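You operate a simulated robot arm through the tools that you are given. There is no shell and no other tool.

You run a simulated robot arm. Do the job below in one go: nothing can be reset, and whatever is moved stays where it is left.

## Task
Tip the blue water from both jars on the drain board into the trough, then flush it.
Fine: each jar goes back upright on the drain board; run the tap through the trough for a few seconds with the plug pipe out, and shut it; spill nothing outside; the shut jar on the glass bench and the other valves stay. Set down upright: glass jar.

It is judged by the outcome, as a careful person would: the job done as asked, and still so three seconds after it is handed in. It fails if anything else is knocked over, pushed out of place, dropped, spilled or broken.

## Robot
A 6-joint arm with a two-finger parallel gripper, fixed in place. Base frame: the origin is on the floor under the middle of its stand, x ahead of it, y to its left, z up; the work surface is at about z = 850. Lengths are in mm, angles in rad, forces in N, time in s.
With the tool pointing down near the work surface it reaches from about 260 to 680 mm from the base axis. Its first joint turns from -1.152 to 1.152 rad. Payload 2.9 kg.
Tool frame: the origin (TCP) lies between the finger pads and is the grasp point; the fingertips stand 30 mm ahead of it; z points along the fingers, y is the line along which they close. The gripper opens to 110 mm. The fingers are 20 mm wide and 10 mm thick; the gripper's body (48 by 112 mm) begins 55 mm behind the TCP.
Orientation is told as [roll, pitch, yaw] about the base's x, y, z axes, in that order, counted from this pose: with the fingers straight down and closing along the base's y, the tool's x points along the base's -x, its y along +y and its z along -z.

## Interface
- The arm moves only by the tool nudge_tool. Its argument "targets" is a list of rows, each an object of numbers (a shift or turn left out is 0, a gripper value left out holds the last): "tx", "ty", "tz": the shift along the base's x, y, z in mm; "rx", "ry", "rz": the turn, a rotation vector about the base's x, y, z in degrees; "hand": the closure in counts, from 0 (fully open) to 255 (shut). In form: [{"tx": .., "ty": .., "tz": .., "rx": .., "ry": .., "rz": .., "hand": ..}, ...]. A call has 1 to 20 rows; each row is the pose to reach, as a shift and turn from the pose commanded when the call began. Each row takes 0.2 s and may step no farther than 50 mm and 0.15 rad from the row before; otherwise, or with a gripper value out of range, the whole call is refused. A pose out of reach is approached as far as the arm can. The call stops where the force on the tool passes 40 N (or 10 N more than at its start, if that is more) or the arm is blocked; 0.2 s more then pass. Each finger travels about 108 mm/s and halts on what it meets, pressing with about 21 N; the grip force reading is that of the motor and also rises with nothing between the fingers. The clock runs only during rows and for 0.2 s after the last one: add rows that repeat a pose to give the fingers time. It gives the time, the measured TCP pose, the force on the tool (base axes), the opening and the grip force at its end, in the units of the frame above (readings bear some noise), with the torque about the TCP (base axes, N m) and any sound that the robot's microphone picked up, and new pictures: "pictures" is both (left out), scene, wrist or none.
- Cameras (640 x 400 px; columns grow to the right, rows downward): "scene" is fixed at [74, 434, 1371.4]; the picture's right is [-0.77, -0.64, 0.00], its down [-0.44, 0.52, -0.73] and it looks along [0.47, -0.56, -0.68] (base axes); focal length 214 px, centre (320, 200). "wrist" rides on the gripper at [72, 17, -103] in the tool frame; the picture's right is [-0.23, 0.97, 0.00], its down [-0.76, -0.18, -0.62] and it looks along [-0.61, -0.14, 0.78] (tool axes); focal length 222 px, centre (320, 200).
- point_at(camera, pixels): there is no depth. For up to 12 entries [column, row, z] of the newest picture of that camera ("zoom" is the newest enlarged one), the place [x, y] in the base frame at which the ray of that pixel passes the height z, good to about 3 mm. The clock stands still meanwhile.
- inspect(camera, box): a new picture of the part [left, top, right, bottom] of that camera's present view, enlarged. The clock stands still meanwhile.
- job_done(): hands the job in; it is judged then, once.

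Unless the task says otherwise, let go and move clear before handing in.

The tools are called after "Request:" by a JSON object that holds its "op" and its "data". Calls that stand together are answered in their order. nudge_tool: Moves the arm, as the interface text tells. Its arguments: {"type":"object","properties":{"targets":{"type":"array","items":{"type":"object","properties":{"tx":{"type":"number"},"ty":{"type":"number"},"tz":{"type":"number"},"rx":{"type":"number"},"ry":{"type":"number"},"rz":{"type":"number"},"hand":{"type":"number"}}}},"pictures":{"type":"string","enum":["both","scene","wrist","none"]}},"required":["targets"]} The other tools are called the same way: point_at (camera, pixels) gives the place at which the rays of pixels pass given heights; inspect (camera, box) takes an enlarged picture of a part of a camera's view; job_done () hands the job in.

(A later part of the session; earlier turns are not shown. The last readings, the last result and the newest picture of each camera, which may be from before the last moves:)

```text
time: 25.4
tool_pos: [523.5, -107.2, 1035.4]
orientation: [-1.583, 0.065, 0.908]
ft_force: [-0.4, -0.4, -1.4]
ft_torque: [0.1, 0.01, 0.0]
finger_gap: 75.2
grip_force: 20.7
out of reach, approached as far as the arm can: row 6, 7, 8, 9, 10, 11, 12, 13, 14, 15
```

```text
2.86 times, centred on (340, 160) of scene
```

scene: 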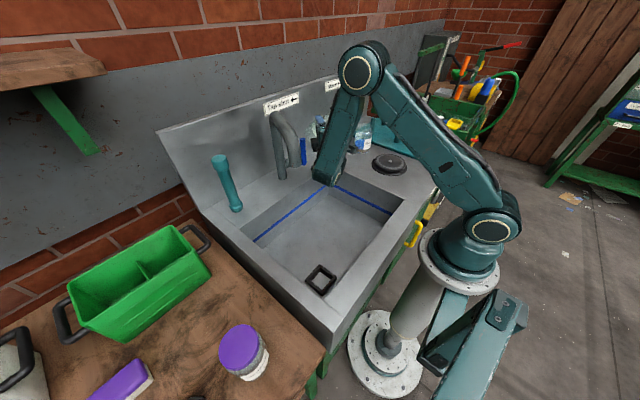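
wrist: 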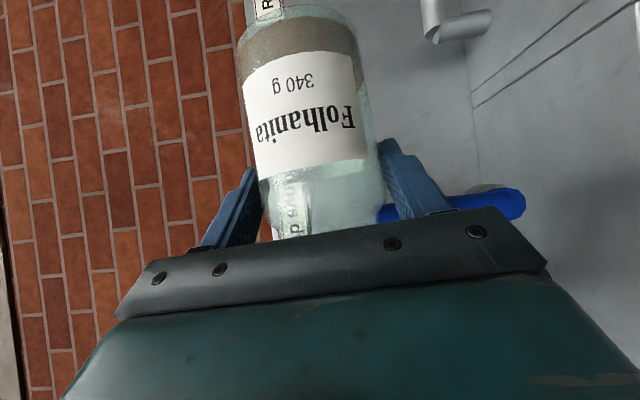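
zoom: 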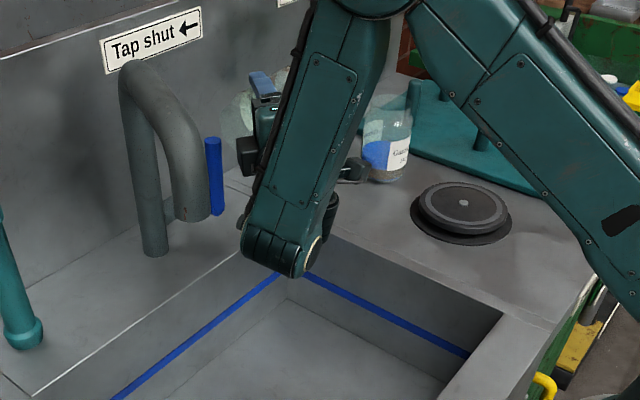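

The pose went out of reach near 71° of tilt and the arm drifted: TCP is now at (523,-107,1035) with the jar at about 93° tilt, and the load has fallen from about 3 N to 1.4 N, so water has left. I must see where it went before moving on.

Request:
{"op": "inspect", "data": {"camera": "wrist", "box": [220, 0, 640, 260]}}

Request:
{"op": "inspect", "data": {"camera": "scene", "box": [285, 130, 365, 200]}}

Request:
{"op": "inspect", "data": {"camera": "scene", "box": [240, 150, 410, 320]}}

```text
1.52 times, centred on (430, 130) of wrist
```

zoom: 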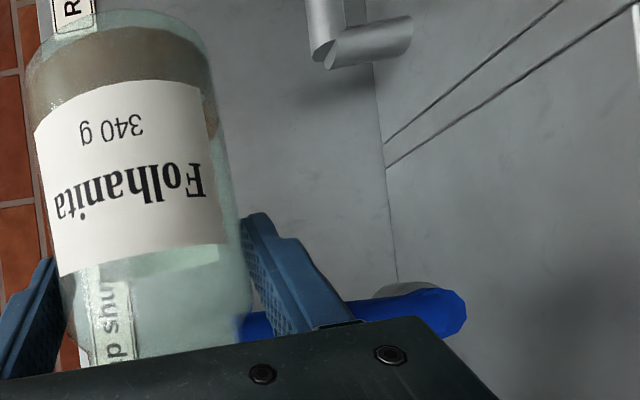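

```text
5.71 times, centred on (325, 165) of scene
```

zoom: 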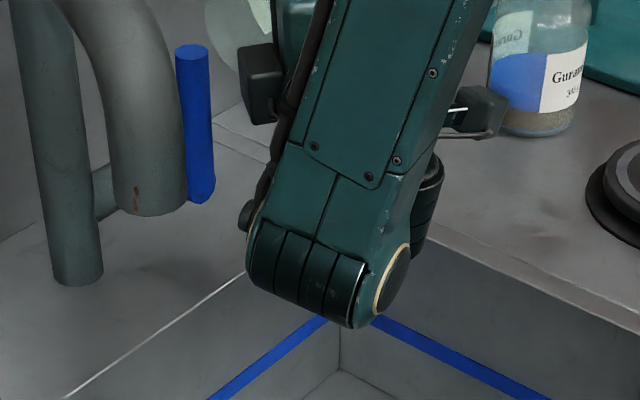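

```text
2.35 times, centred on (325, 235) of scene
```

zoom: 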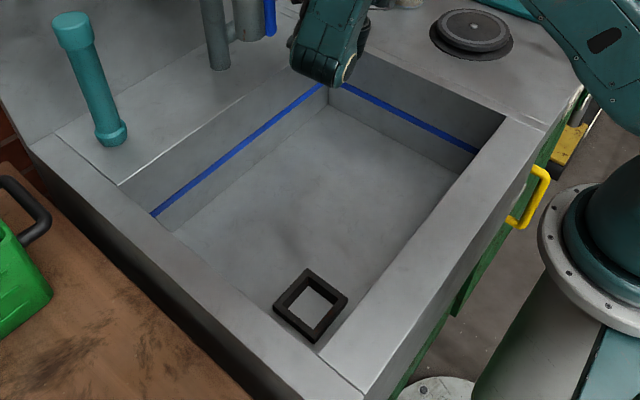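

No blue puddle shows on the ledge (zoom around (250,200)) or anywhere outside the trough, and the jar looks empty of blue. It is at x≈532 though, close to the trough's back edge, so I'll move it inward first and then tilt to about 117° to drain it fully.

Request:
{"op": "nudge_tool", "data": {"targets": [{"tx": -4}, {"tx": -12}, {"tx": -22}, {"tx": -32}, {"tx": -42}, {"tx": -50}, {"tx": -52}, {"tx": -52, "rx": -3}, {"tx": -52, "rx": -6}, {"tx": -52, "rx": -9}, {"tx": -52, "rx": -12}]}}

```text
time: 27.8
tool_pos: [539.2, -127.7, 1103.1]
orientation: [-1.72, 0.228, 0.898]
ft_force: [0.3, 0.3, -2.2]
ft_torque: [0.09, 0.0, -0.01]
finger_gap: 75.1
grip_force: 21.1
out of reach, approached as far as the arm can: row 1, 2, 3, 4, 5, 6, 7, 8, 9, 10, 11
```

scene: 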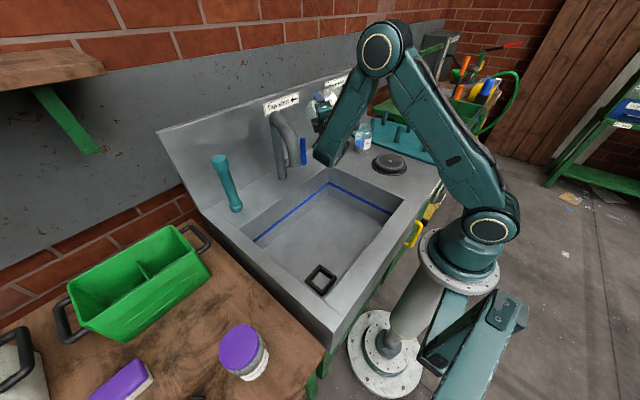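
wrist: 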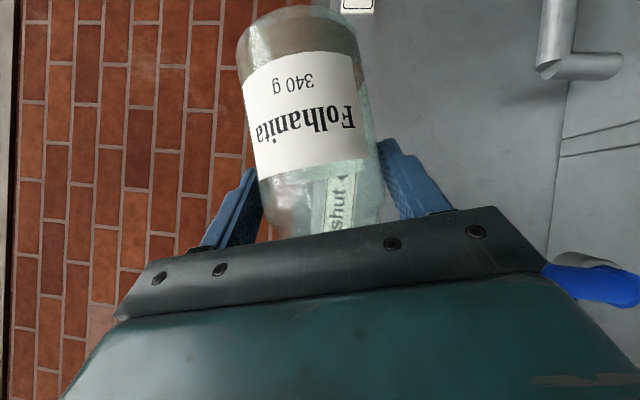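

The jar is now at about 105° tilt and looks clear of blue, but the arm is at a wrist limit and drifted again, to (539,-128,1103). No blue shows on the ledge. I'll stop tilting and bring the jar back toward upright where it is.

Request:
{"op": "nudge_tool", "data": {"targets": [{"rx": 3}, {"rx": 7}, {"rx": 12}, {"rx": 17}, {"rx": 22}, {"rx": 27}, {"rx": 32}, {"rx": 37}, {"rx": 42}, {"rx": 46}, {"rx": 48}]}}

```text
time: 30.2
tool_pos: [540.5, -127.8, 1103.2]
orientation: [-1.215, -0.42, 0.832]
ft_force: [0.2, -0.4, -2.0]
ft_torque: [0.05, 0.02, 0.01]
finger_gap: 75.3
grip_force: 20.6
```

scene: 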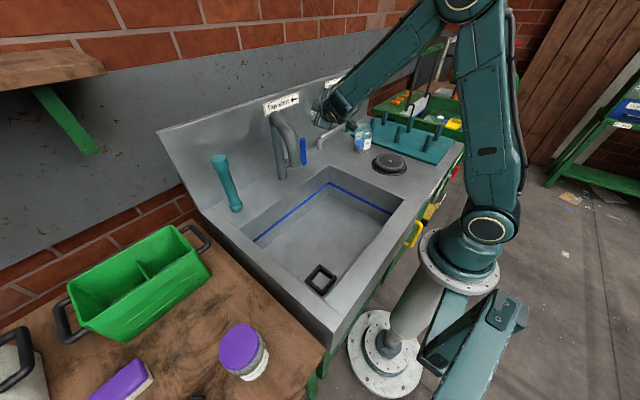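
wrist: 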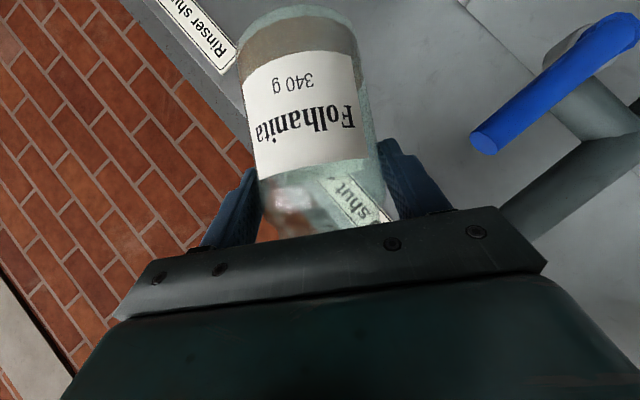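

Tilt is now about 57°, in reach again, and the jar looks empty of blue. I'll bring it fully upright while moving back from the wall, then inspect the jar and the surfaces.

Request:
{"op": "nudge_tool", "data": {"targets": [{"rx": 3, "tx": -3, "ty": -1, "tz": -3}, {"rx": 8, "tx": -8, "ty": -3, "tz": -8}, {"rx": 13, "tx": -13, "ty": -6, "tz": -14}, {"rx": 18, "tx": -18, "ty": -9, "tz": -20}, {"rx": 23, "tx": -23, "ty": -12, "tz": -26}, {"rx": 28, "tx": -28, "ty": -15, "tz": -32}, {"rx": 33, "tx": -33, "ty": -18, "tz": -38}, {"rx": 38, "tx": -38, "ty": -20, "tz": -44}, {"rx": 43, "tx": -43, "ty": -20, "tz": -50}, {"rx": 48, "tx": -47, "ty": -20, "tz": -55}, {"rx": 53, "tx": -50, "ty": -20, "tz": -58}, {"rx": 56, "tx": -50, "ty": -20, "tz": -60}, {"rx": 57.5, "tx": -50, "ty": -20, "tz": -60}]}}

Request:
{"op": "inspect", "data": {"camera": "wrist", "box": [180, 0, 460, 240]}}

Request:
{"op": "inspect", "data": {"camera": "scene", "box": [270, 90, 400, 190]}}

```text
time: 33.0
tool_pos: [489.9, -149.0, 1043.9]
orientation: [-0.042, -0.908, 0.031]
ft_force: [-0.4, 0.4, -1.5]
ft_torque: [-0.03, 0.0, -0.01]
finger_gap: 75.2
grip_force: 20.7
```

scene: 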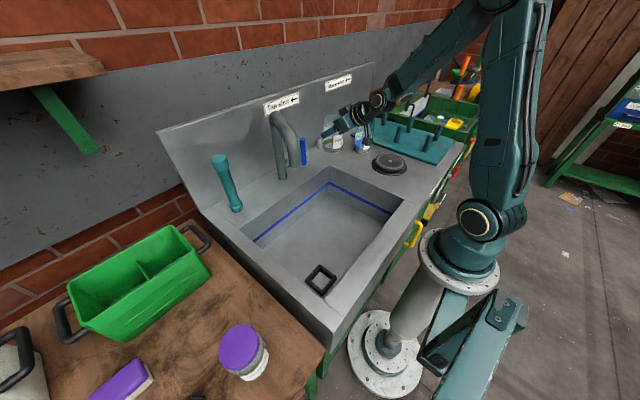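
wrist: 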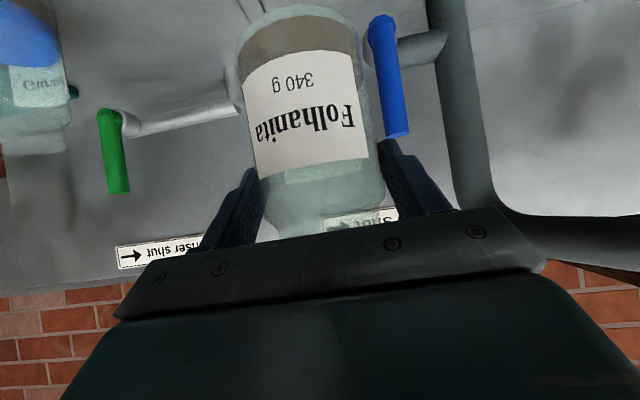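

```text
1.67 times, centred on (320, 120) of wrist
```

zoom: 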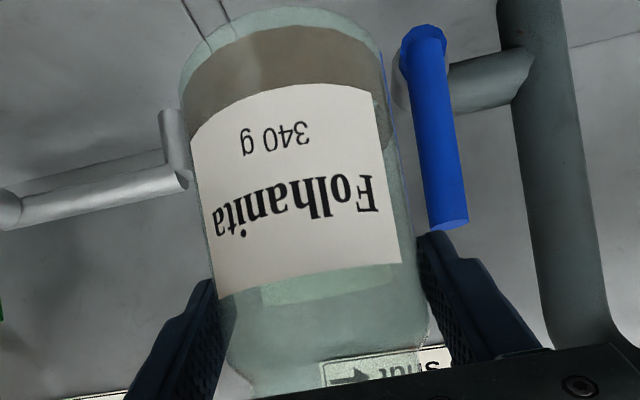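

```text
4.00 times, centred on (335, 140) of scene
```

zoom: 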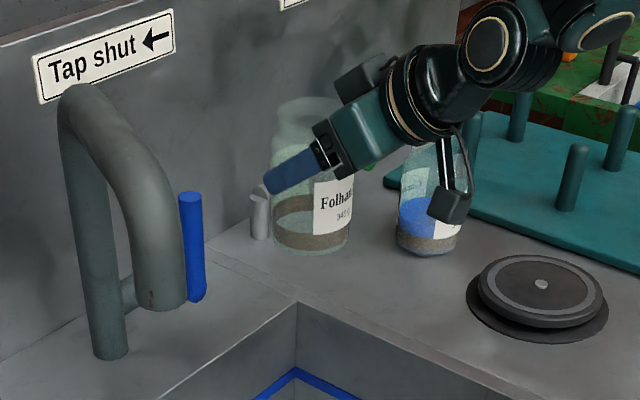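

Jar 1 is upright and empty of blue (only its grey band is left), and no blue shows on the ledge or drain board. A residual 1.5° roll needs correcting; then I'll carry it back over its place and lower it to just above the board.

Request:
{"op": "nudge_tool", "data": {"targets": [{"rx": 0.5, "ty": -3, "tz": -1}, {"rx": 1, "ty": -9, "tz": -4}, {"rx": 1.5, "ty": -18, "tz": -8}, {"rx": 1.5, "ty": -30, "tz": -13}, {"rx": 1.5, "ty": -42, "tz": -18}, {"rx": 1.5, "ty": -54, "tz": -23}, {"rx": 1.5, "ty": -66, "tz": -28}, {"rx": 1.5, "ty": -78, "tz": -33}, {"rx": 1.5, "ty": -90, "tz": -38}, {"rx": 1.5, "ty": -101, "tz": -43}, {"rx": 1.5, "ty": -109, "tz": -48}, {"rx": 1.5, "ty": -114, "tz": -55}, {"rx": 1.5, "ty": -115, "tz": -63}, {"rx": 1.5, "ty": -115, "tz": -71}, {"rx": 1.5, "ty": -115, "tz": -79}, {"rx": 1.5, "ty": -115, "tz": -86}, {"rx": 1.5, "ty": -115, "tz": -91}, {"rx": 1.5, "ty": -115, "tz": -94}]}}

Request:
{"op": "inspect", "data": {"camera": "scene", "box": [325, 120, 385, 170]}}

```text
time: 36.8
tool_pos: [489.4, -263.1, 948.5]
orientation: [0.0, -0.907, 0.001]
ft_force: [-0.5, 0.2, -1.7]
ft_torque: [-0.01, 0.03, -0.03]
finger_gap: 75.6
grip_force: 21.0
```

scene: 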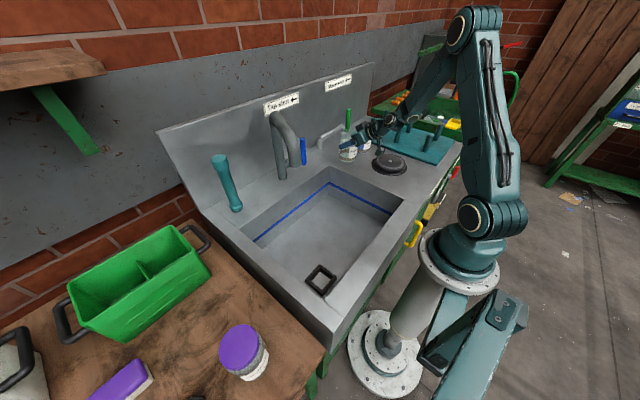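
wrist: 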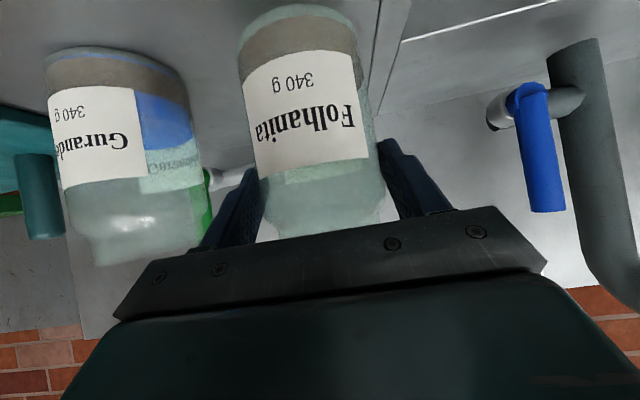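

```text
8.00 times, centred on (355, 145) of scene
```

zoom: 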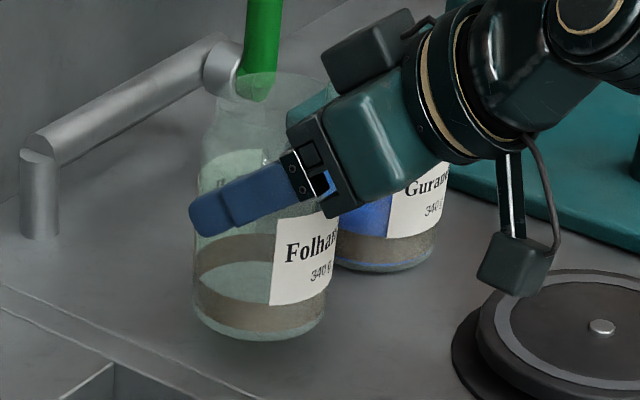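

The jar's base is a few millimetres above the board, with the jar upright over its old place. I'll lower in small steps and watch the vertical force for contact.

Request:
{"op": "nudge_tool", "data": {"targets": [{"tz": -2}, {"tz": -4}, {"tz": -6}, {"tz": -8}, {"tz": -9.5}, {"tz": -11}, {"tz": -12}], "pictures": "wrist"}}

Request:
{"op": "inspect", "data": {"camera": "scene", "box": [325, 120, 385, 170]}}

```text
time: 38.4
tool_pos: [489.9, -263.2, 937.3]
orientation: [0.001, -0.908, 0.0]
ft_force: [0.4, -0.6, -1.1]
ft_torque: [-0.02, 0.05, -0.01]
finger_gap: 75.2
grip_force: 21.0
```

wrist: 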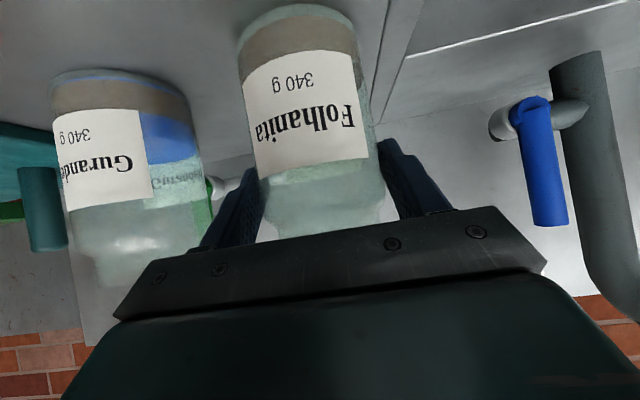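

```text
8.00 times, centred on (355, 145) of scene
```

zoom: 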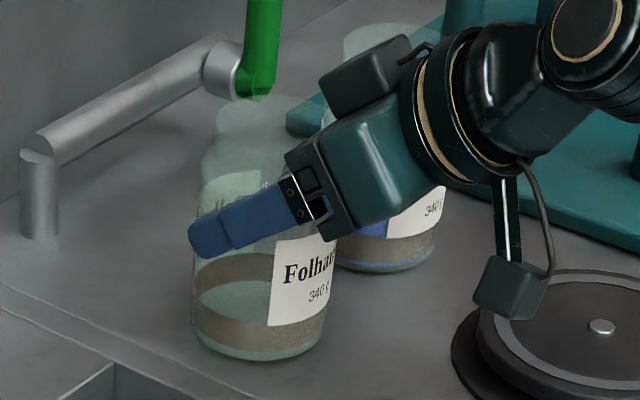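

The base is within about 2–3 mm of the board (scene row about 165 against 165.5 originally). I'll go down in 0.5 mm steps until the weight comes off the gripper.

Request:
{"op": "nudge_tool", "data": {"targets": [{"tz": -0.7}, {"tz": -1.4}, {"tz": -2}, {"tz": -2}], "pictures": "wrist"}}

```text
time: 39.4
tool_pos: [489.8, -263.0, 934.5]
orientation: [0.0, -0.907, 0.001]
ft_force: [0.5, -0.4, -1.2]
ft_torque: [0.0, 0.0, 0.02]
finger_gap: 75.4
grip_force: 21.0
```

wrist: 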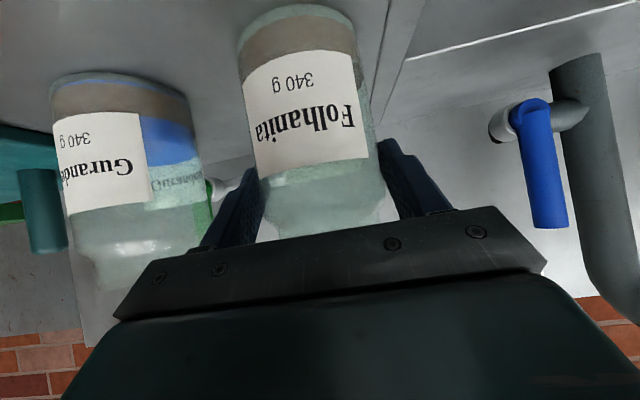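

Request:
{"op": "nudge_tool", "data": {"targets": [{"tz": -0.7}, {"tz": -1.4}, {"tz": -2}, {"tz": -2}], "pictures": "wrist"}}

```text
time: 40.4
tool_pos: [490.1, -261.5, 934.2]
orientation: [0.001, -0.909, 0.0]
ft_force: [-2.6, 0.9, 6.0]
ft_torque: [0.15, -0.04, 0.06]
finger_gap: 75.3
grip_force: 20.8
```

wrist: 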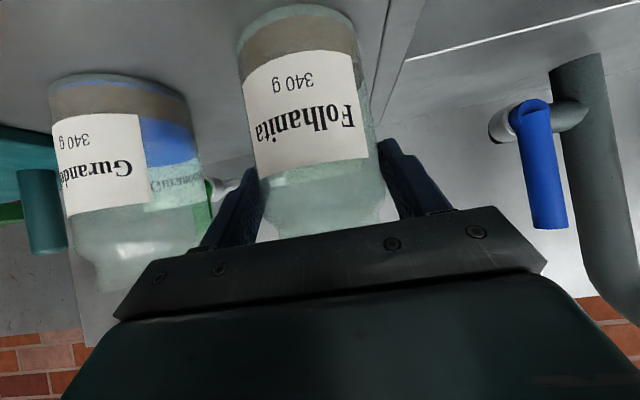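

Contact: the vertical force went from -1.2 to +6 N, so the jar stands on the board. I'll ease up about 1.2 mm to take off the pressure, then open the fingers gradually.

Request:
{"op": "nudge_tool", "data": {"targets": [{"tz": 0.6}, {"tz": 1.3}, {"tz": 1.3}, {"tz": 1.3, "hand": 72}, {"tz": 1.3, "hand": 60}, {"tz": 1.3, "hand": 30}, {"tz": 1.3, "hand": 0}, {"tz": 1.3, "hand": 0}]}}

Request:
{"op": "inspect", "data": {"camera": "scene", "box": [325, 120, 385, 170]}}

```text
time: 42.2
tool_pos: [490.2, -263.0, 934.8]
orientation: [0.001, -0.907, 0.0]
ft_force: [0.2, 0.3, -0.2]
ft_torque: [0.01, 0.0, 0.0]
finger_gap: 110.2
grip_force: 0.1
```

scene: 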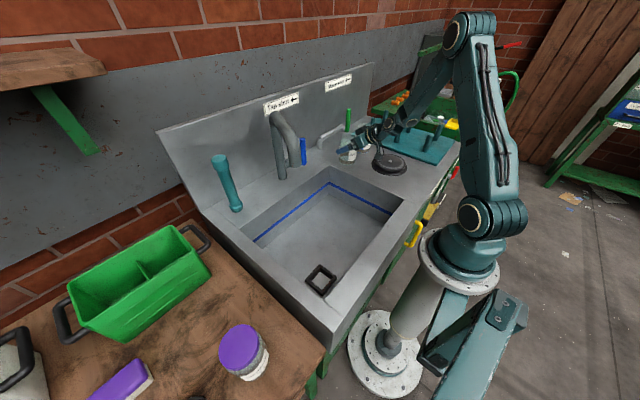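
wrist: 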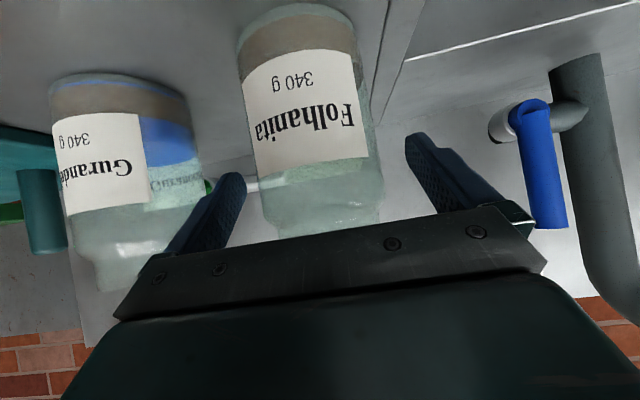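

```text
8.00 times, centred on (355, 145) of scene
```

zoom: 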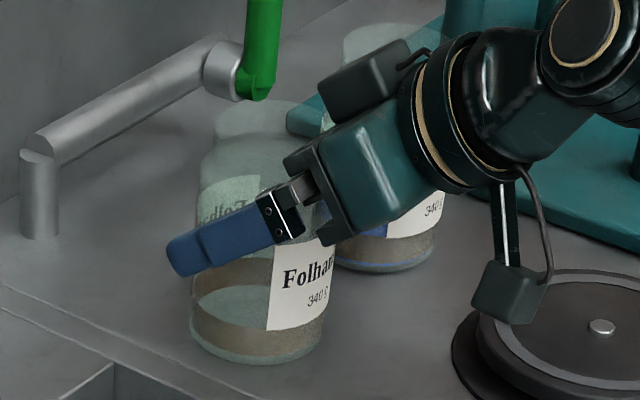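

Jar 1 stands upright and released (scene zoom: base at the original spot, gap 110 mm). I'll back out along the tool axis, then go to a pre-grasp for jar 2 with a flatter tool (22° below horizontal), so that pouring needs mostly a roll about the tool's own axis.

Request:
{"op": "nudge_tool", "data": {"targets": [{"tx": -8, "tz": 6.2}, {"tx": -20, "tz": 15.6}, {"tx": -36, "tz": 28}, {"tx": -54, "tz": 42}, {"tx": -72, "tz": 56}, {"tx": -90, "tz": 70}, {"tx": -97, "tz": 74, "ty": -15, "ry": -3}, {"tx": -101, "tz": 70, "ty": -40, "ry": -7}, {"tx": -101, "tz": 64, "ty": -70, "ry": -11}, {"tx": -101, "tz": 56, "ty": -100, "ry": -14}, {"tx": -101, "tz": 48, "ty": -120, "ry": -16}, {"tx": -101, "tz": 46, "ty": -124, "ry": -16}]}}

Request:
{"op": "inspect", "data": {"camera": "wrist", "box": [160, 0, 480, 200]}}

Request:
{"op": "inspect", "data": {"camera": "scene", "box": [325, 110, 405, 170]}}

```text
time: 44.8
tool_pos: [425.2, -366.4, 982.0]
orientation: [-0.001, -1.187, 0.0]
ft_force: [-0.3, 0.6, -0.4]
ft_torque: [0.01, 0.0, 0.03]
finger_gap: 109.8
grip_force: 0.0
out of reach, approached as far as the arm can: row 9, 10, 11, 12
```

scene: 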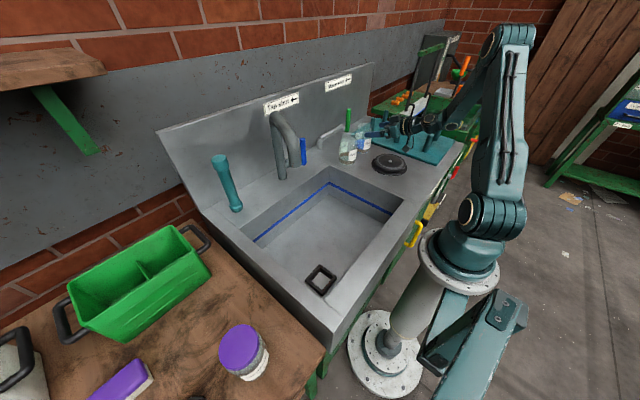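
wrist: 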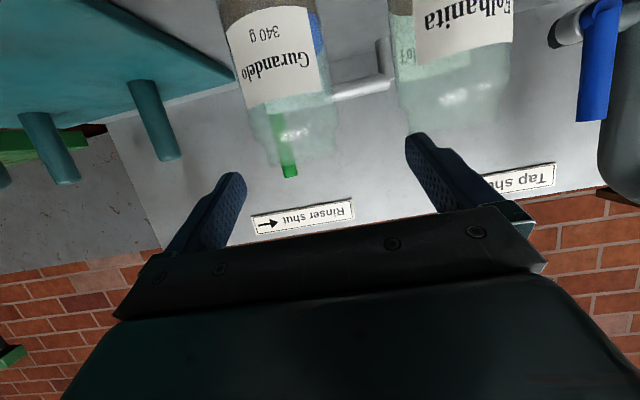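

```text
2.00 times, centred on (320, 100) of wrist
```

zoom: 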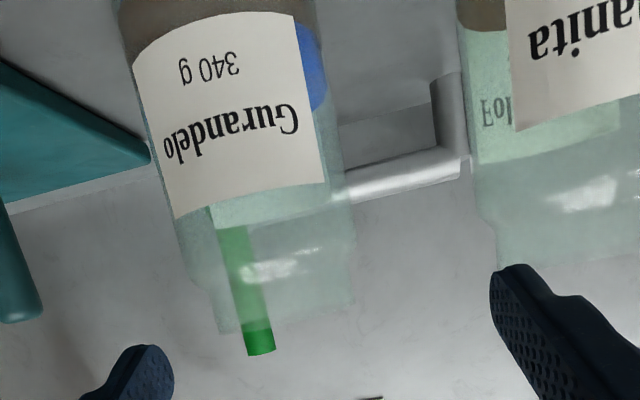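

```text
6.67 times, centred on (365, 140) of scene
```

zoom: 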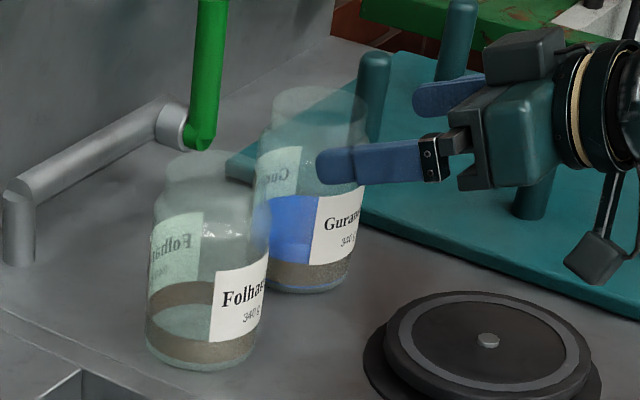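

The flatter tool at yaw 0 was out of reach here and the tool stopped at (425,-366,982), touching nothing; both jars stand where they were. I'll yaw the tool about -20°, toward the jar along the arm's own direction, and narrow the fingers a little for clearance from jar 1.

Request:
{"op": "nudge_tool", "data": {"targets": [{"rz": -4, "tx": -3, "ty": 1, "hand": 25}, {"rz": -8, "tx": -8, "ty": 4, "hand": 25}, {"rz": -12, "tx": -13, "ty": 8, "hand": 25}, {"rz": -16, "tx": -17, "ty": 11, "tz": -3, "hand": 25}, {"rz": -20, "tx": -21, "ty": 14, "tz": -6, "hand": 25}, {"rz": -20, "tx": -21, "ty": 14, "tz": -6, "hand": 25}]}}

Request:
{"op": "inspect", "data": {"camera": "wrist", "box": [160, 0, 480, 200]}}

```text
time: 46.2
tool_pos: [403.2, -353.6, 976.2]
orientation: [0.0, -1.185, -0.349]
ft_force: [-0.6, 0.2, 0.1]
ft_torque: [0.01, 0.0, 0.03]
finger_gap: 99.4
grip_force: 0.1
```

scene: 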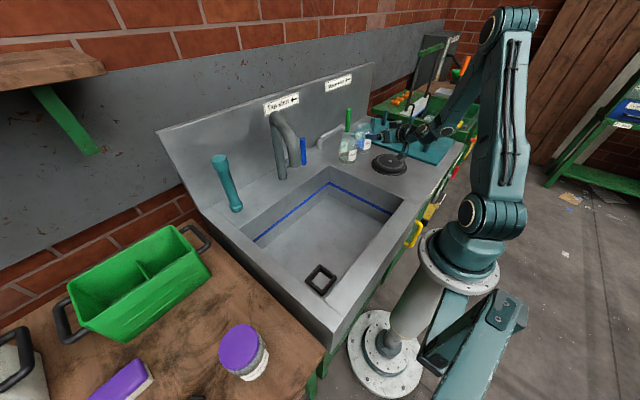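
wrist: 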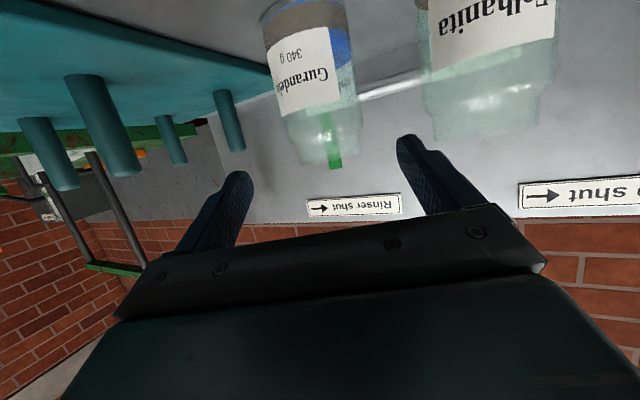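

```text
2.00 times, centred on (320, 100) of wrist
```

zoom: 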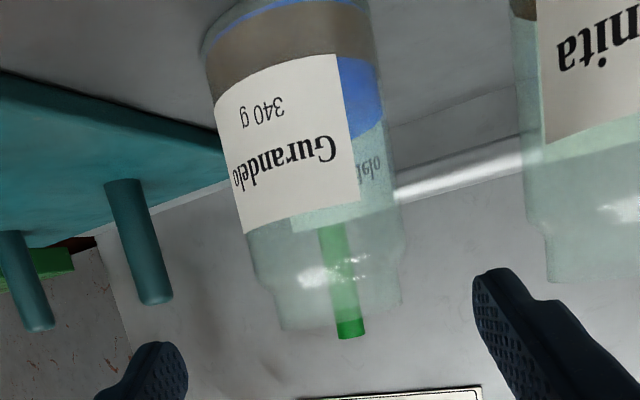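

The tool is now in reach at (403,-354,976), yaw -20°. I'll measure jar 2's edges from here to centre the fingers on it.

Request:
{"op": "point_at", "data": {"camera": "zoom", "pixels": [[206, 60, 865], [375, 40, 865], [228, 150, 890], [388, 140, 890], [247, 232, 915], [400, 225, 915], [525, 110, 890], [120, 180, 870], [155, 300, 930]]}}

Request:
{"op": "inspect", "data": {"camera": "wrist", "box": [240, 0, 380, 100]}}

```text
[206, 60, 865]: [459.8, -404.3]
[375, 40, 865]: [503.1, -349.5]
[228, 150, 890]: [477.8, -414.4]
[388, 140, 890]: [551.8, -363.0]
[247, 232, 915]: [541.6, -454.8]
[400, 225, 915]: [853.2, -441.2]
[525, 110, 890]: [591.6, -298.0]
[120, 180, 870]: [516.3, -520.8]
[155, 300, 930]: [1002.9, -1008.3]
```

```text
4.00 times, centred on (310, 50) of wrist
```

zoom: 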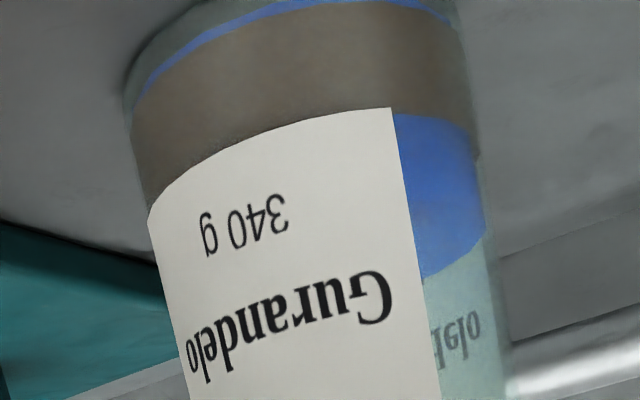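

Tangent angles put jar 2's axis about 103 mm ahead of the TCP and 2 mm toward +y of the approach line. I'll advance along the tool axis with that correction, leaving the fingers open.

Request:
{"op": "nudge_tool", "data": {"targets": [{"tx": 10, "ty": -2, "tz": -4}, {"tx": 25, "ty": -7, "tz": -10.5}, {"tx": 42, "ty": -13, "tz": -18}, {"tx": 58, "ty": -19, "tz": -25}, {"tx": 73, "ty": -24.5, "tz": -31}, {"tx": 86, "ty": -29, "tz": -36.5}, {"tx": 95, "ty": -32.4, "tz": -40.5}, {"tx": 97.5, "ty": -33.3, "tz": -41.5}, {"tx": 97.5, "ty": -33.3, "tz": -41.5}]}}

Request:
{"op": "inspect", "data": {"camera": "scene", "box": [325, 110, 405, 170]}}

Request:
{"op": "inspect", "data": {"camera": "wrist", "box": [180, 60, 460, 260]}}

```text
time: 48.2
tool_pos: [501.0, -387.0, 934.5]
orientation: [0.0, -1.187, -0.35]
ft_force: [-0.7, 0.1, -0.1]
ft_torque: [-0.02, 0.02, 0.01]
finger_gap: 99.2
grip_force: 0.1
```

scene: 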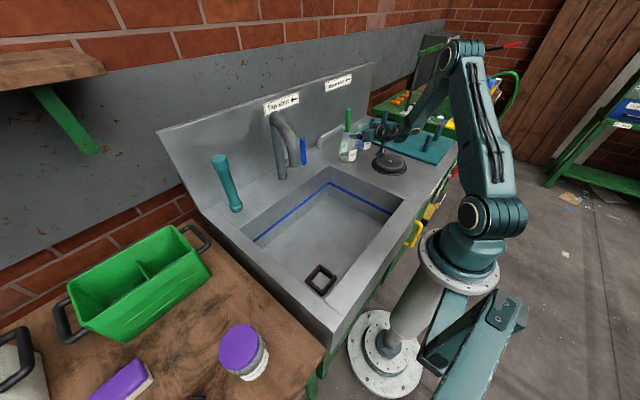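
wrist: 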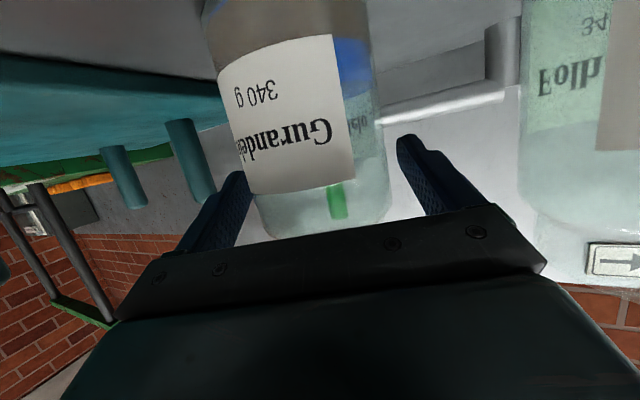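

```text
6.67 times, centred on (365, 140) of scene
```

zoom: 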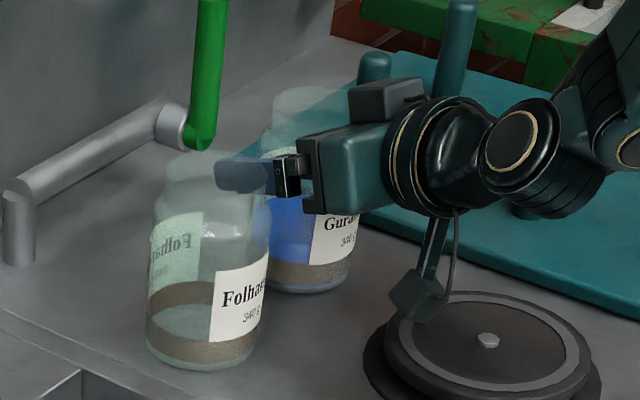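

```text
2.00 times, centred on (320, 160) of wrist
```

zoom: 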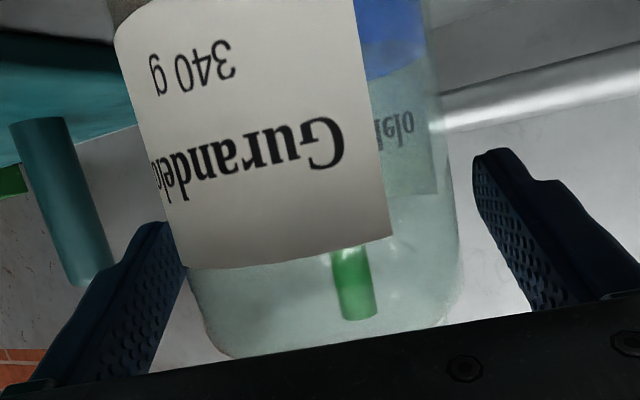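

The jar is centred between the fingers (gaps in the wrist view fit a lateral error under 1 mm), and jar 1 is clear. I'll close on jar 2, above its label.

Request:
{"op": "nudge_tool", "data": {"targets": [{"hand": 55}, {"hand": 75}, {"hand": 120}, {"hand": 255}, {"hand": 255}, {"hand": 255}], "pictures": "wrist"}}

```text
time: 49.6
tool_pos: [501.7, -386.1, 934.4]
orientation: [-0.001, -1.187, -0.349]
ft_force: [-0.4, -0.6, 1.0]
ft_torque: [-0.1, 0.02, -0.03]
finger_gap: 69.8
grip_force: 20.4
```

wrist: 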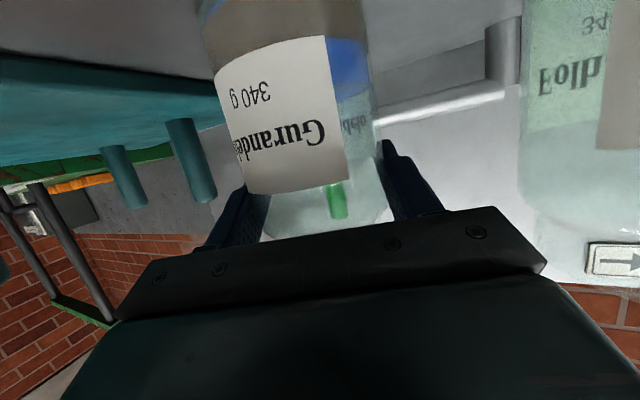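

The fingers stopped at 69.8 mm, narrower than jar 1's 75.4 mm, and the vertical force is +1 N, so they may be on the jar's shoulder. I'll look closely before lifting.

Request:
{"op": "inspect", "data": {"camera": "wrist", "box": [190, 60, 470, 260]}}

Request:
{"op": "inspect", "data": {"camera": "scene", "box": [345, 110, 395, 160]}}

```text
2.00 times, centred on (330, 160) of wrist
```

zoom: 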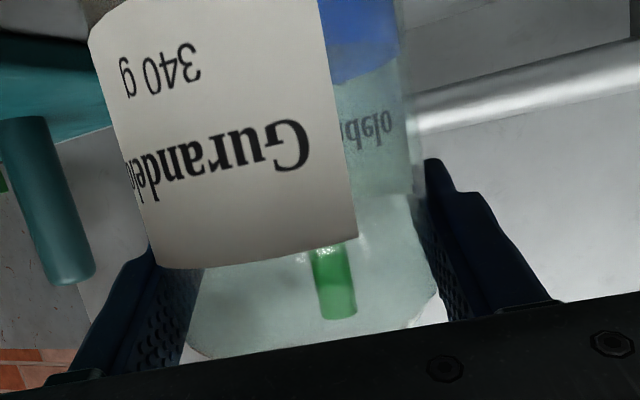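

```text
8.00 times, centred on (370, 135) of scene
```

zoom: 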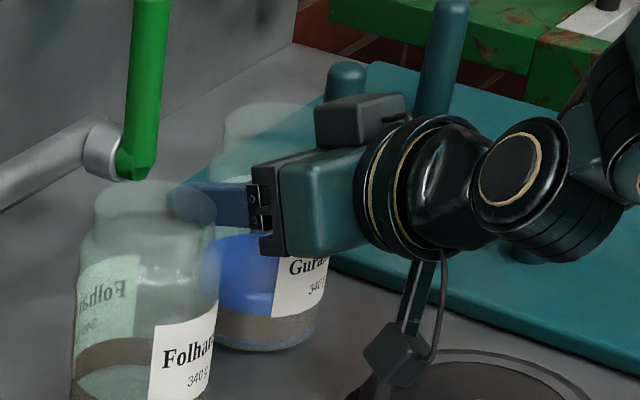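

The label and visual sizes show both jars are the same size, so a 69.8 mm gap means I am on jar 2's shoulder. I'll release, lower about 11 mm and steepen the tool by 6° (to keep the camera clear of the round plate), then re-check.

Request:
{"op": "nudge_tool", "data": {"targets": [{"hand": 85}, {"hand": 70}, {"hand": 45}, {"hand": 25}, {"hand": 25}, {"rx": 0.7, "ry": 1.9, "tz": -3, "hand": 25}, {"rx": 1.4, "ry": 3.8, "tz": -6.5, "hand": 25}, {"rx": 2.05, "ry": 5.64, "tz": -10, "hand": 25}, {"rx": 2.05, "ry": 5.64, "tz": -11.5, "hand": 25}, {"rx": 2.05, "ry": 5.64, "tz": -11.5, "hand": 25}]}}

Request:
{"op": "inspect", "data": {"camera": "wrist", "box": [190, 60, 470, 260]}}

Request:
{"op": "inspect", "data": {"camera": "scene", "box": [345, 110, 405, 170]}}

```text
time: 51.8
tool_pos: [500.5, -387.6, 922.8]
orientation: [0.001, -1.079, -0.349]
ft_force: [0.6, 0.8, -0.1]
ft_torque: [-0.03, 0.02, -0.02]
finger_gap: 99.4
grip_force: 0.1
```

scene: 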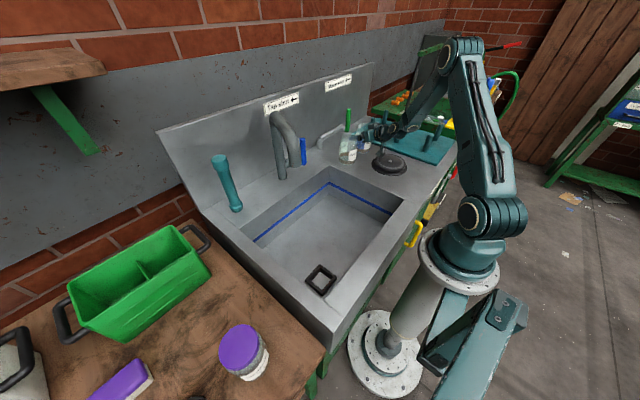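
wrist: 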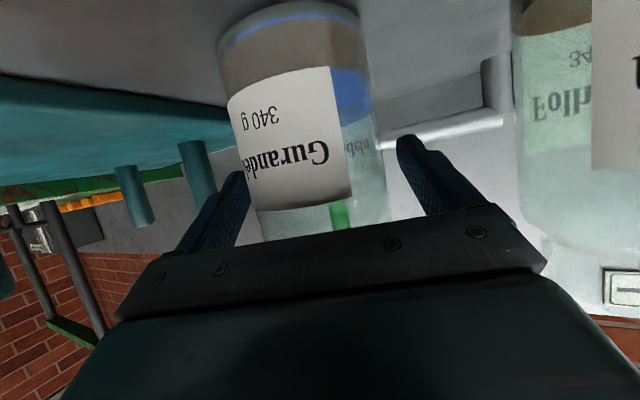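

```text
2.00 times, centred on (330, 160) of wrist
```

zoom: 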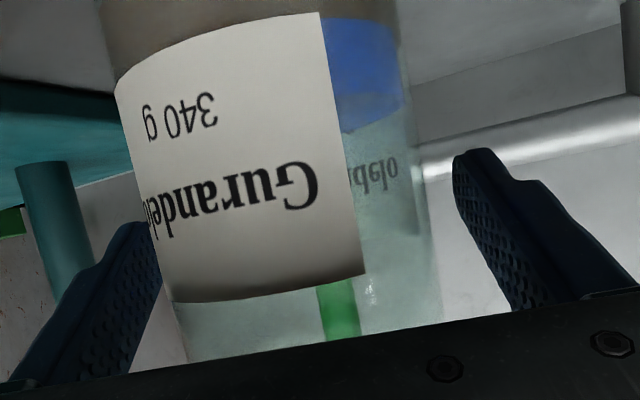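

```text
6.67 times, centred on (375, 140) of scene
```

zoom: 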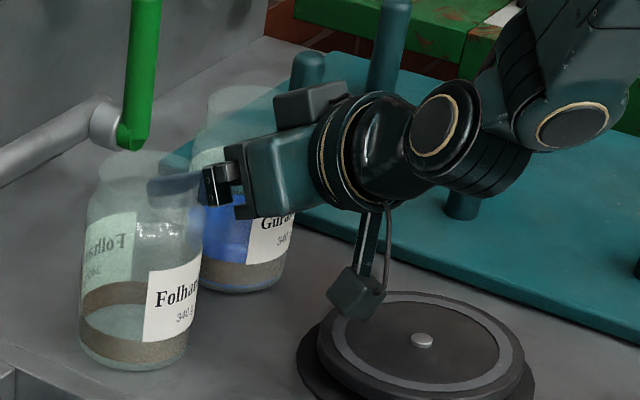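

The fingers are now lower, near the label's top edge, and still centred. I'll close and check the gap reading.

Request:
{"op": "nudge_tool", "data": {"targets": [{"hand": 55}, {"hand": 75}, {"hand": 120}, {"hand": 255}, {"hand": 255}, {"hand": 255}], "pictures": "wrist"}}

Request:
{"op": "inspect", "data": {"camera": "wrist", "box": [190, 60, 470, 260]}}

```text
time: 53.2
tool_pos: [501.6, -386.3, 923.3]
orientation: [0.0, -1.082, -0.349]
ft_force: [-0.8, -0.3, 0.5]
ft_torque: [-0.14, 0.01, -0.04]
finger_gap: 69.8
grip_force: 20.6
```

wrist: 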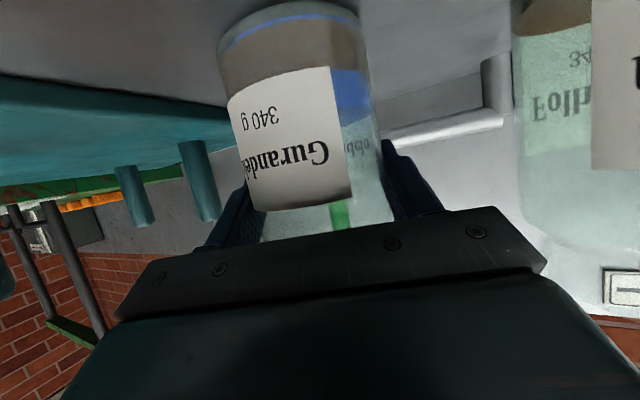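

```text
2.00 times, centred on (330, 160) of wrist
```

zoom: 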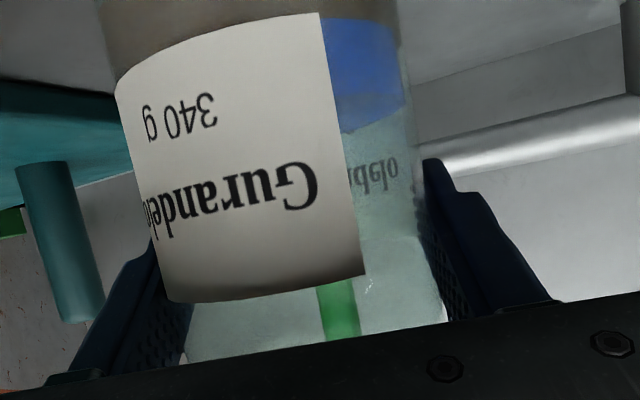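

The gap is again 69.8 mm at 11 mm lower, so the wall is straight here and the jar is simply narrower across this direction. That makes it a good flat grip. I'll lift slowly by 8 mm and check for slip.

Request:
{"op": "nudge_tool", "data": {"targets": [{"tz": 1}, {"tz": 2}, {"tz": 3.5}, {"tz": 5}, {"tz": 6.5}, {"tz": 8}, {"tz": 8}]}}

Request:
{"op": "inspect", "data": {"camera": "scene", "box": [345, 110, 405, 170]}}

```text
time: 54.8
tool_pos: [500.6, -386.7, 930.8]
orientation: [-0.001, -1.082, -0.349]
ft_force: [0.6, 0.8, -3.6]
ft_torque: [0.02, 0.0, -0.01]
finger_gap: 69.8
grip_force: 21.0
```

scene: 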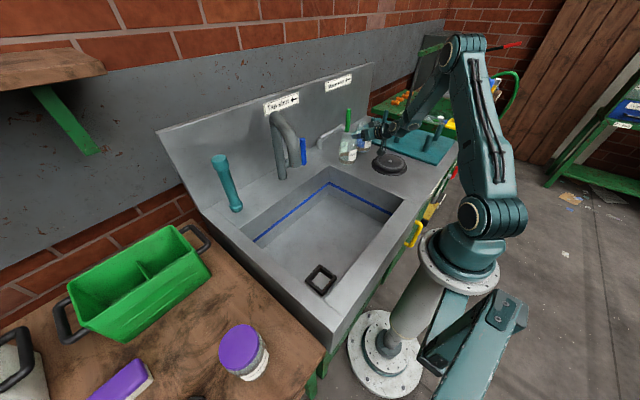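
wrist: 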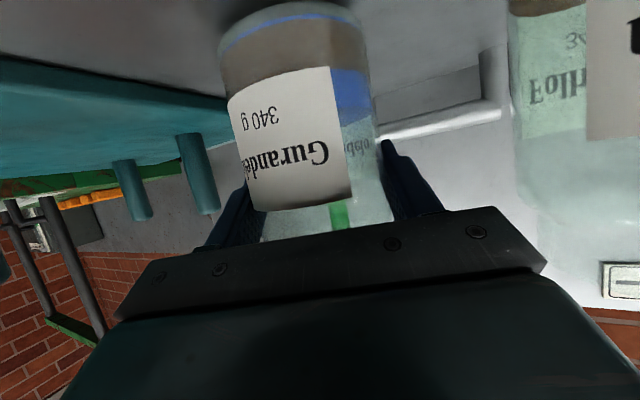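

```text
6.67 times, centred on (375, 140) of scene
```

zoom: 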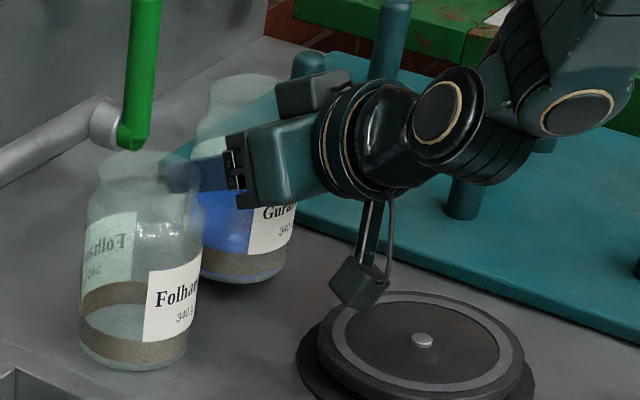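

Jar 2 lifts cleanly: the wrist view of it hasn't changed, and the load is about 3.5 N. I'll raise it well above jar 1's rim (978), drawing back slightly, then traverse over toward the trough.

Request:
{"op": "nudge_tool", "data": {"targets": [{"tz": 2}, {"tz": 6}, {"tz": 12}, {"tz": 20}, {"tz": 29}, {"tz": 38}, {"tz": 47}, {"tz": 56}, {"tz": 65}, {"tz": 74}, {"tz": 83}, {"tz": 92}, {"tz": 101}, {"tz": 110}, {"tz": 119}, {"tz": 127}, {"tz": 132}, {"tz": 135}]}}

```text
time: 58.6
tool_pos: [499.0, -387.3, 1065.0]
orientation: [-0.001, -1.083, -0.348]
ft_force: [-0.7, -0.8, -3.2]
ft_torque: [0.0, -0.02, 0.04]
finger_gap: 69.6
grip_force: 21.1
```

scene: 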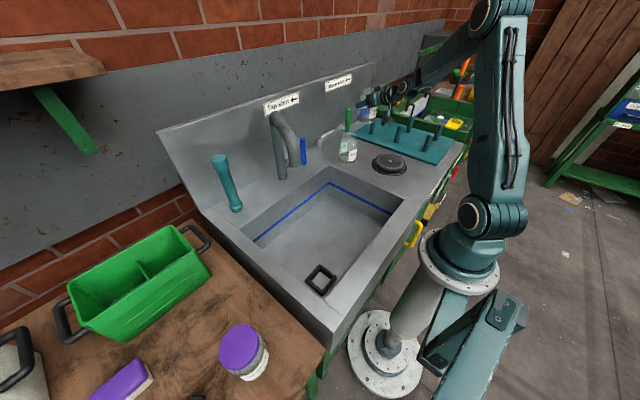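
wrist: 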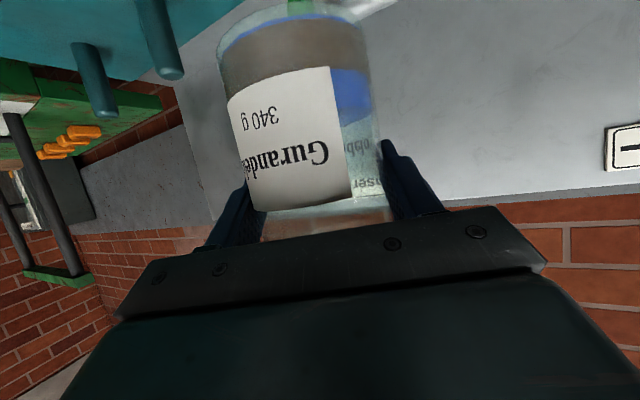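

The jar's base is now near z 992, above jar 1's rim. I'll raise it another 15 mm and traverse to over the trough at about (452,-112).

Request:
{"op": "nudge_tool", "data": {"targets": [{"tx": -4, "ty": 2, "tz": 4}, {"tx": -12, "ty": 6, "tz": 9}, {"tx": -22, "ty": 12, "tz": 13}, {"tx": -32, "ty": 22, "tz": 15}, {"tx": -40, "ty": 35, "tz": 15}, {"tx": -45, "ty": 50, "tz": 15}, {"tx": -47, "ty": 66, "tz": 15}, {"tx": -47, "ty": 83, "tz": 15}, {"tx": -47, "ty": 100, "tz": 15}, {"tx": -47, "ty": 117, "tz": 15}, {"tx": -47, "ty": 134, "tz": 15}, {"tx": -47, "ty": 151, "tz": 15}, {"tx": -47, "ty": 168, "tz": 15}, {"tx": -47, "ty": 185, "tz": 15}, {"tx": -47, "ty": 202, "tz": 15}, {"tx": -47, "ty": 219, "tz": 15}, {"tx": -47, "ty": 236, "tz": 15}, {"tx": -47, "ty": 252, "tz": 15}, {"tx": -47, "ty": 265, "tz": 15}, {"tx": -47, "ty": 273, "tz": 15}]}}

```text
time: 62.8
tool_pos: [455.8, -114.7, 1081.1]
orientation: [0.001, -1.083, -0.35]
ft_force: [-0.9, -0.2, -3.4]
ft_torque: [-0.02, 0.01, 0.01]
finger_gap: 69.8
grip_force: 21.0
```

scene: 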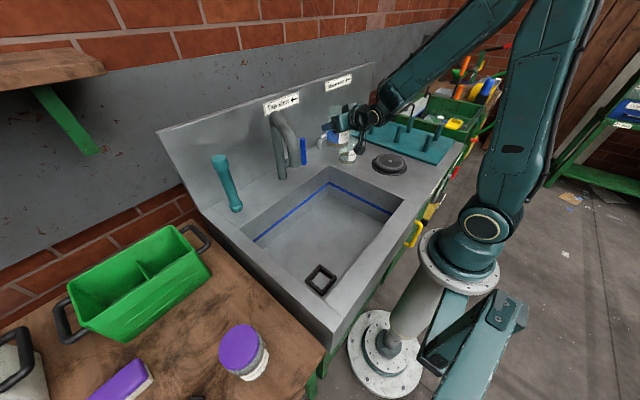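
wrist: 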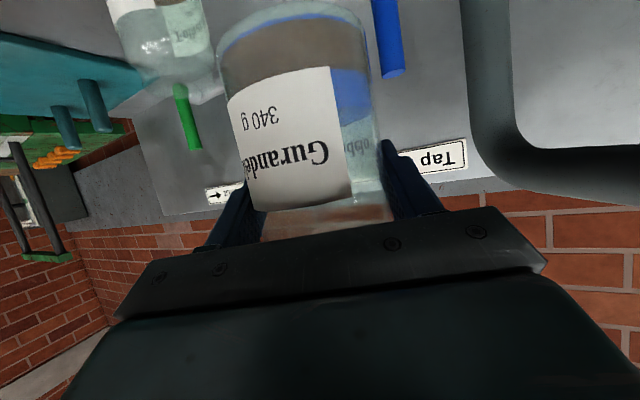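

Jar 2 is over the trough (TCP (456,-115)), still firmly seated. I'll lower it to about z 1005 and start rolling about the tool's own axis, mouth toward +y, up to about 50° of tilt.

Request:
{"op": "nudge_tool", "data": {"targets": [{"tz": -3}, {"tz": -9}, {"tz": -18}, {"tz": -28}, {"tz": -38}, {"tz": -48}, {"tz": -58}, {"tz": -66}, {"tz": -72}, {"tz": -75}, {"tz": -75}], "pictures": "wrist"}}

```text
time: 65.2
tool_pos: [453.1, -114.4, 1005.5]
orientation: [0.0, -1.083, -0.349]
ft_force: [-0.2, -0.8, -3.3]
ft_torque: [0.02, 0.02, 0.04]
finger_gap: 69.8
grip_force: 20.5
```

wrist: 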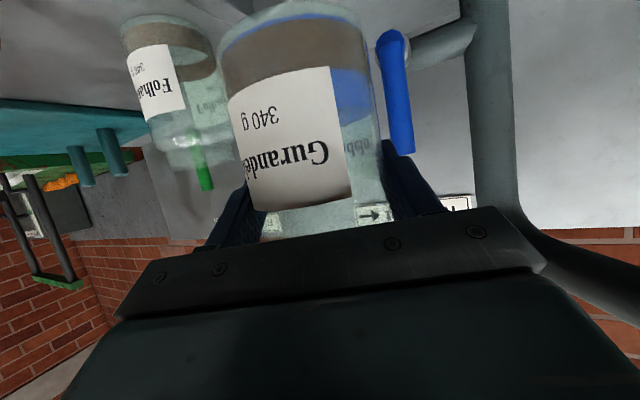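

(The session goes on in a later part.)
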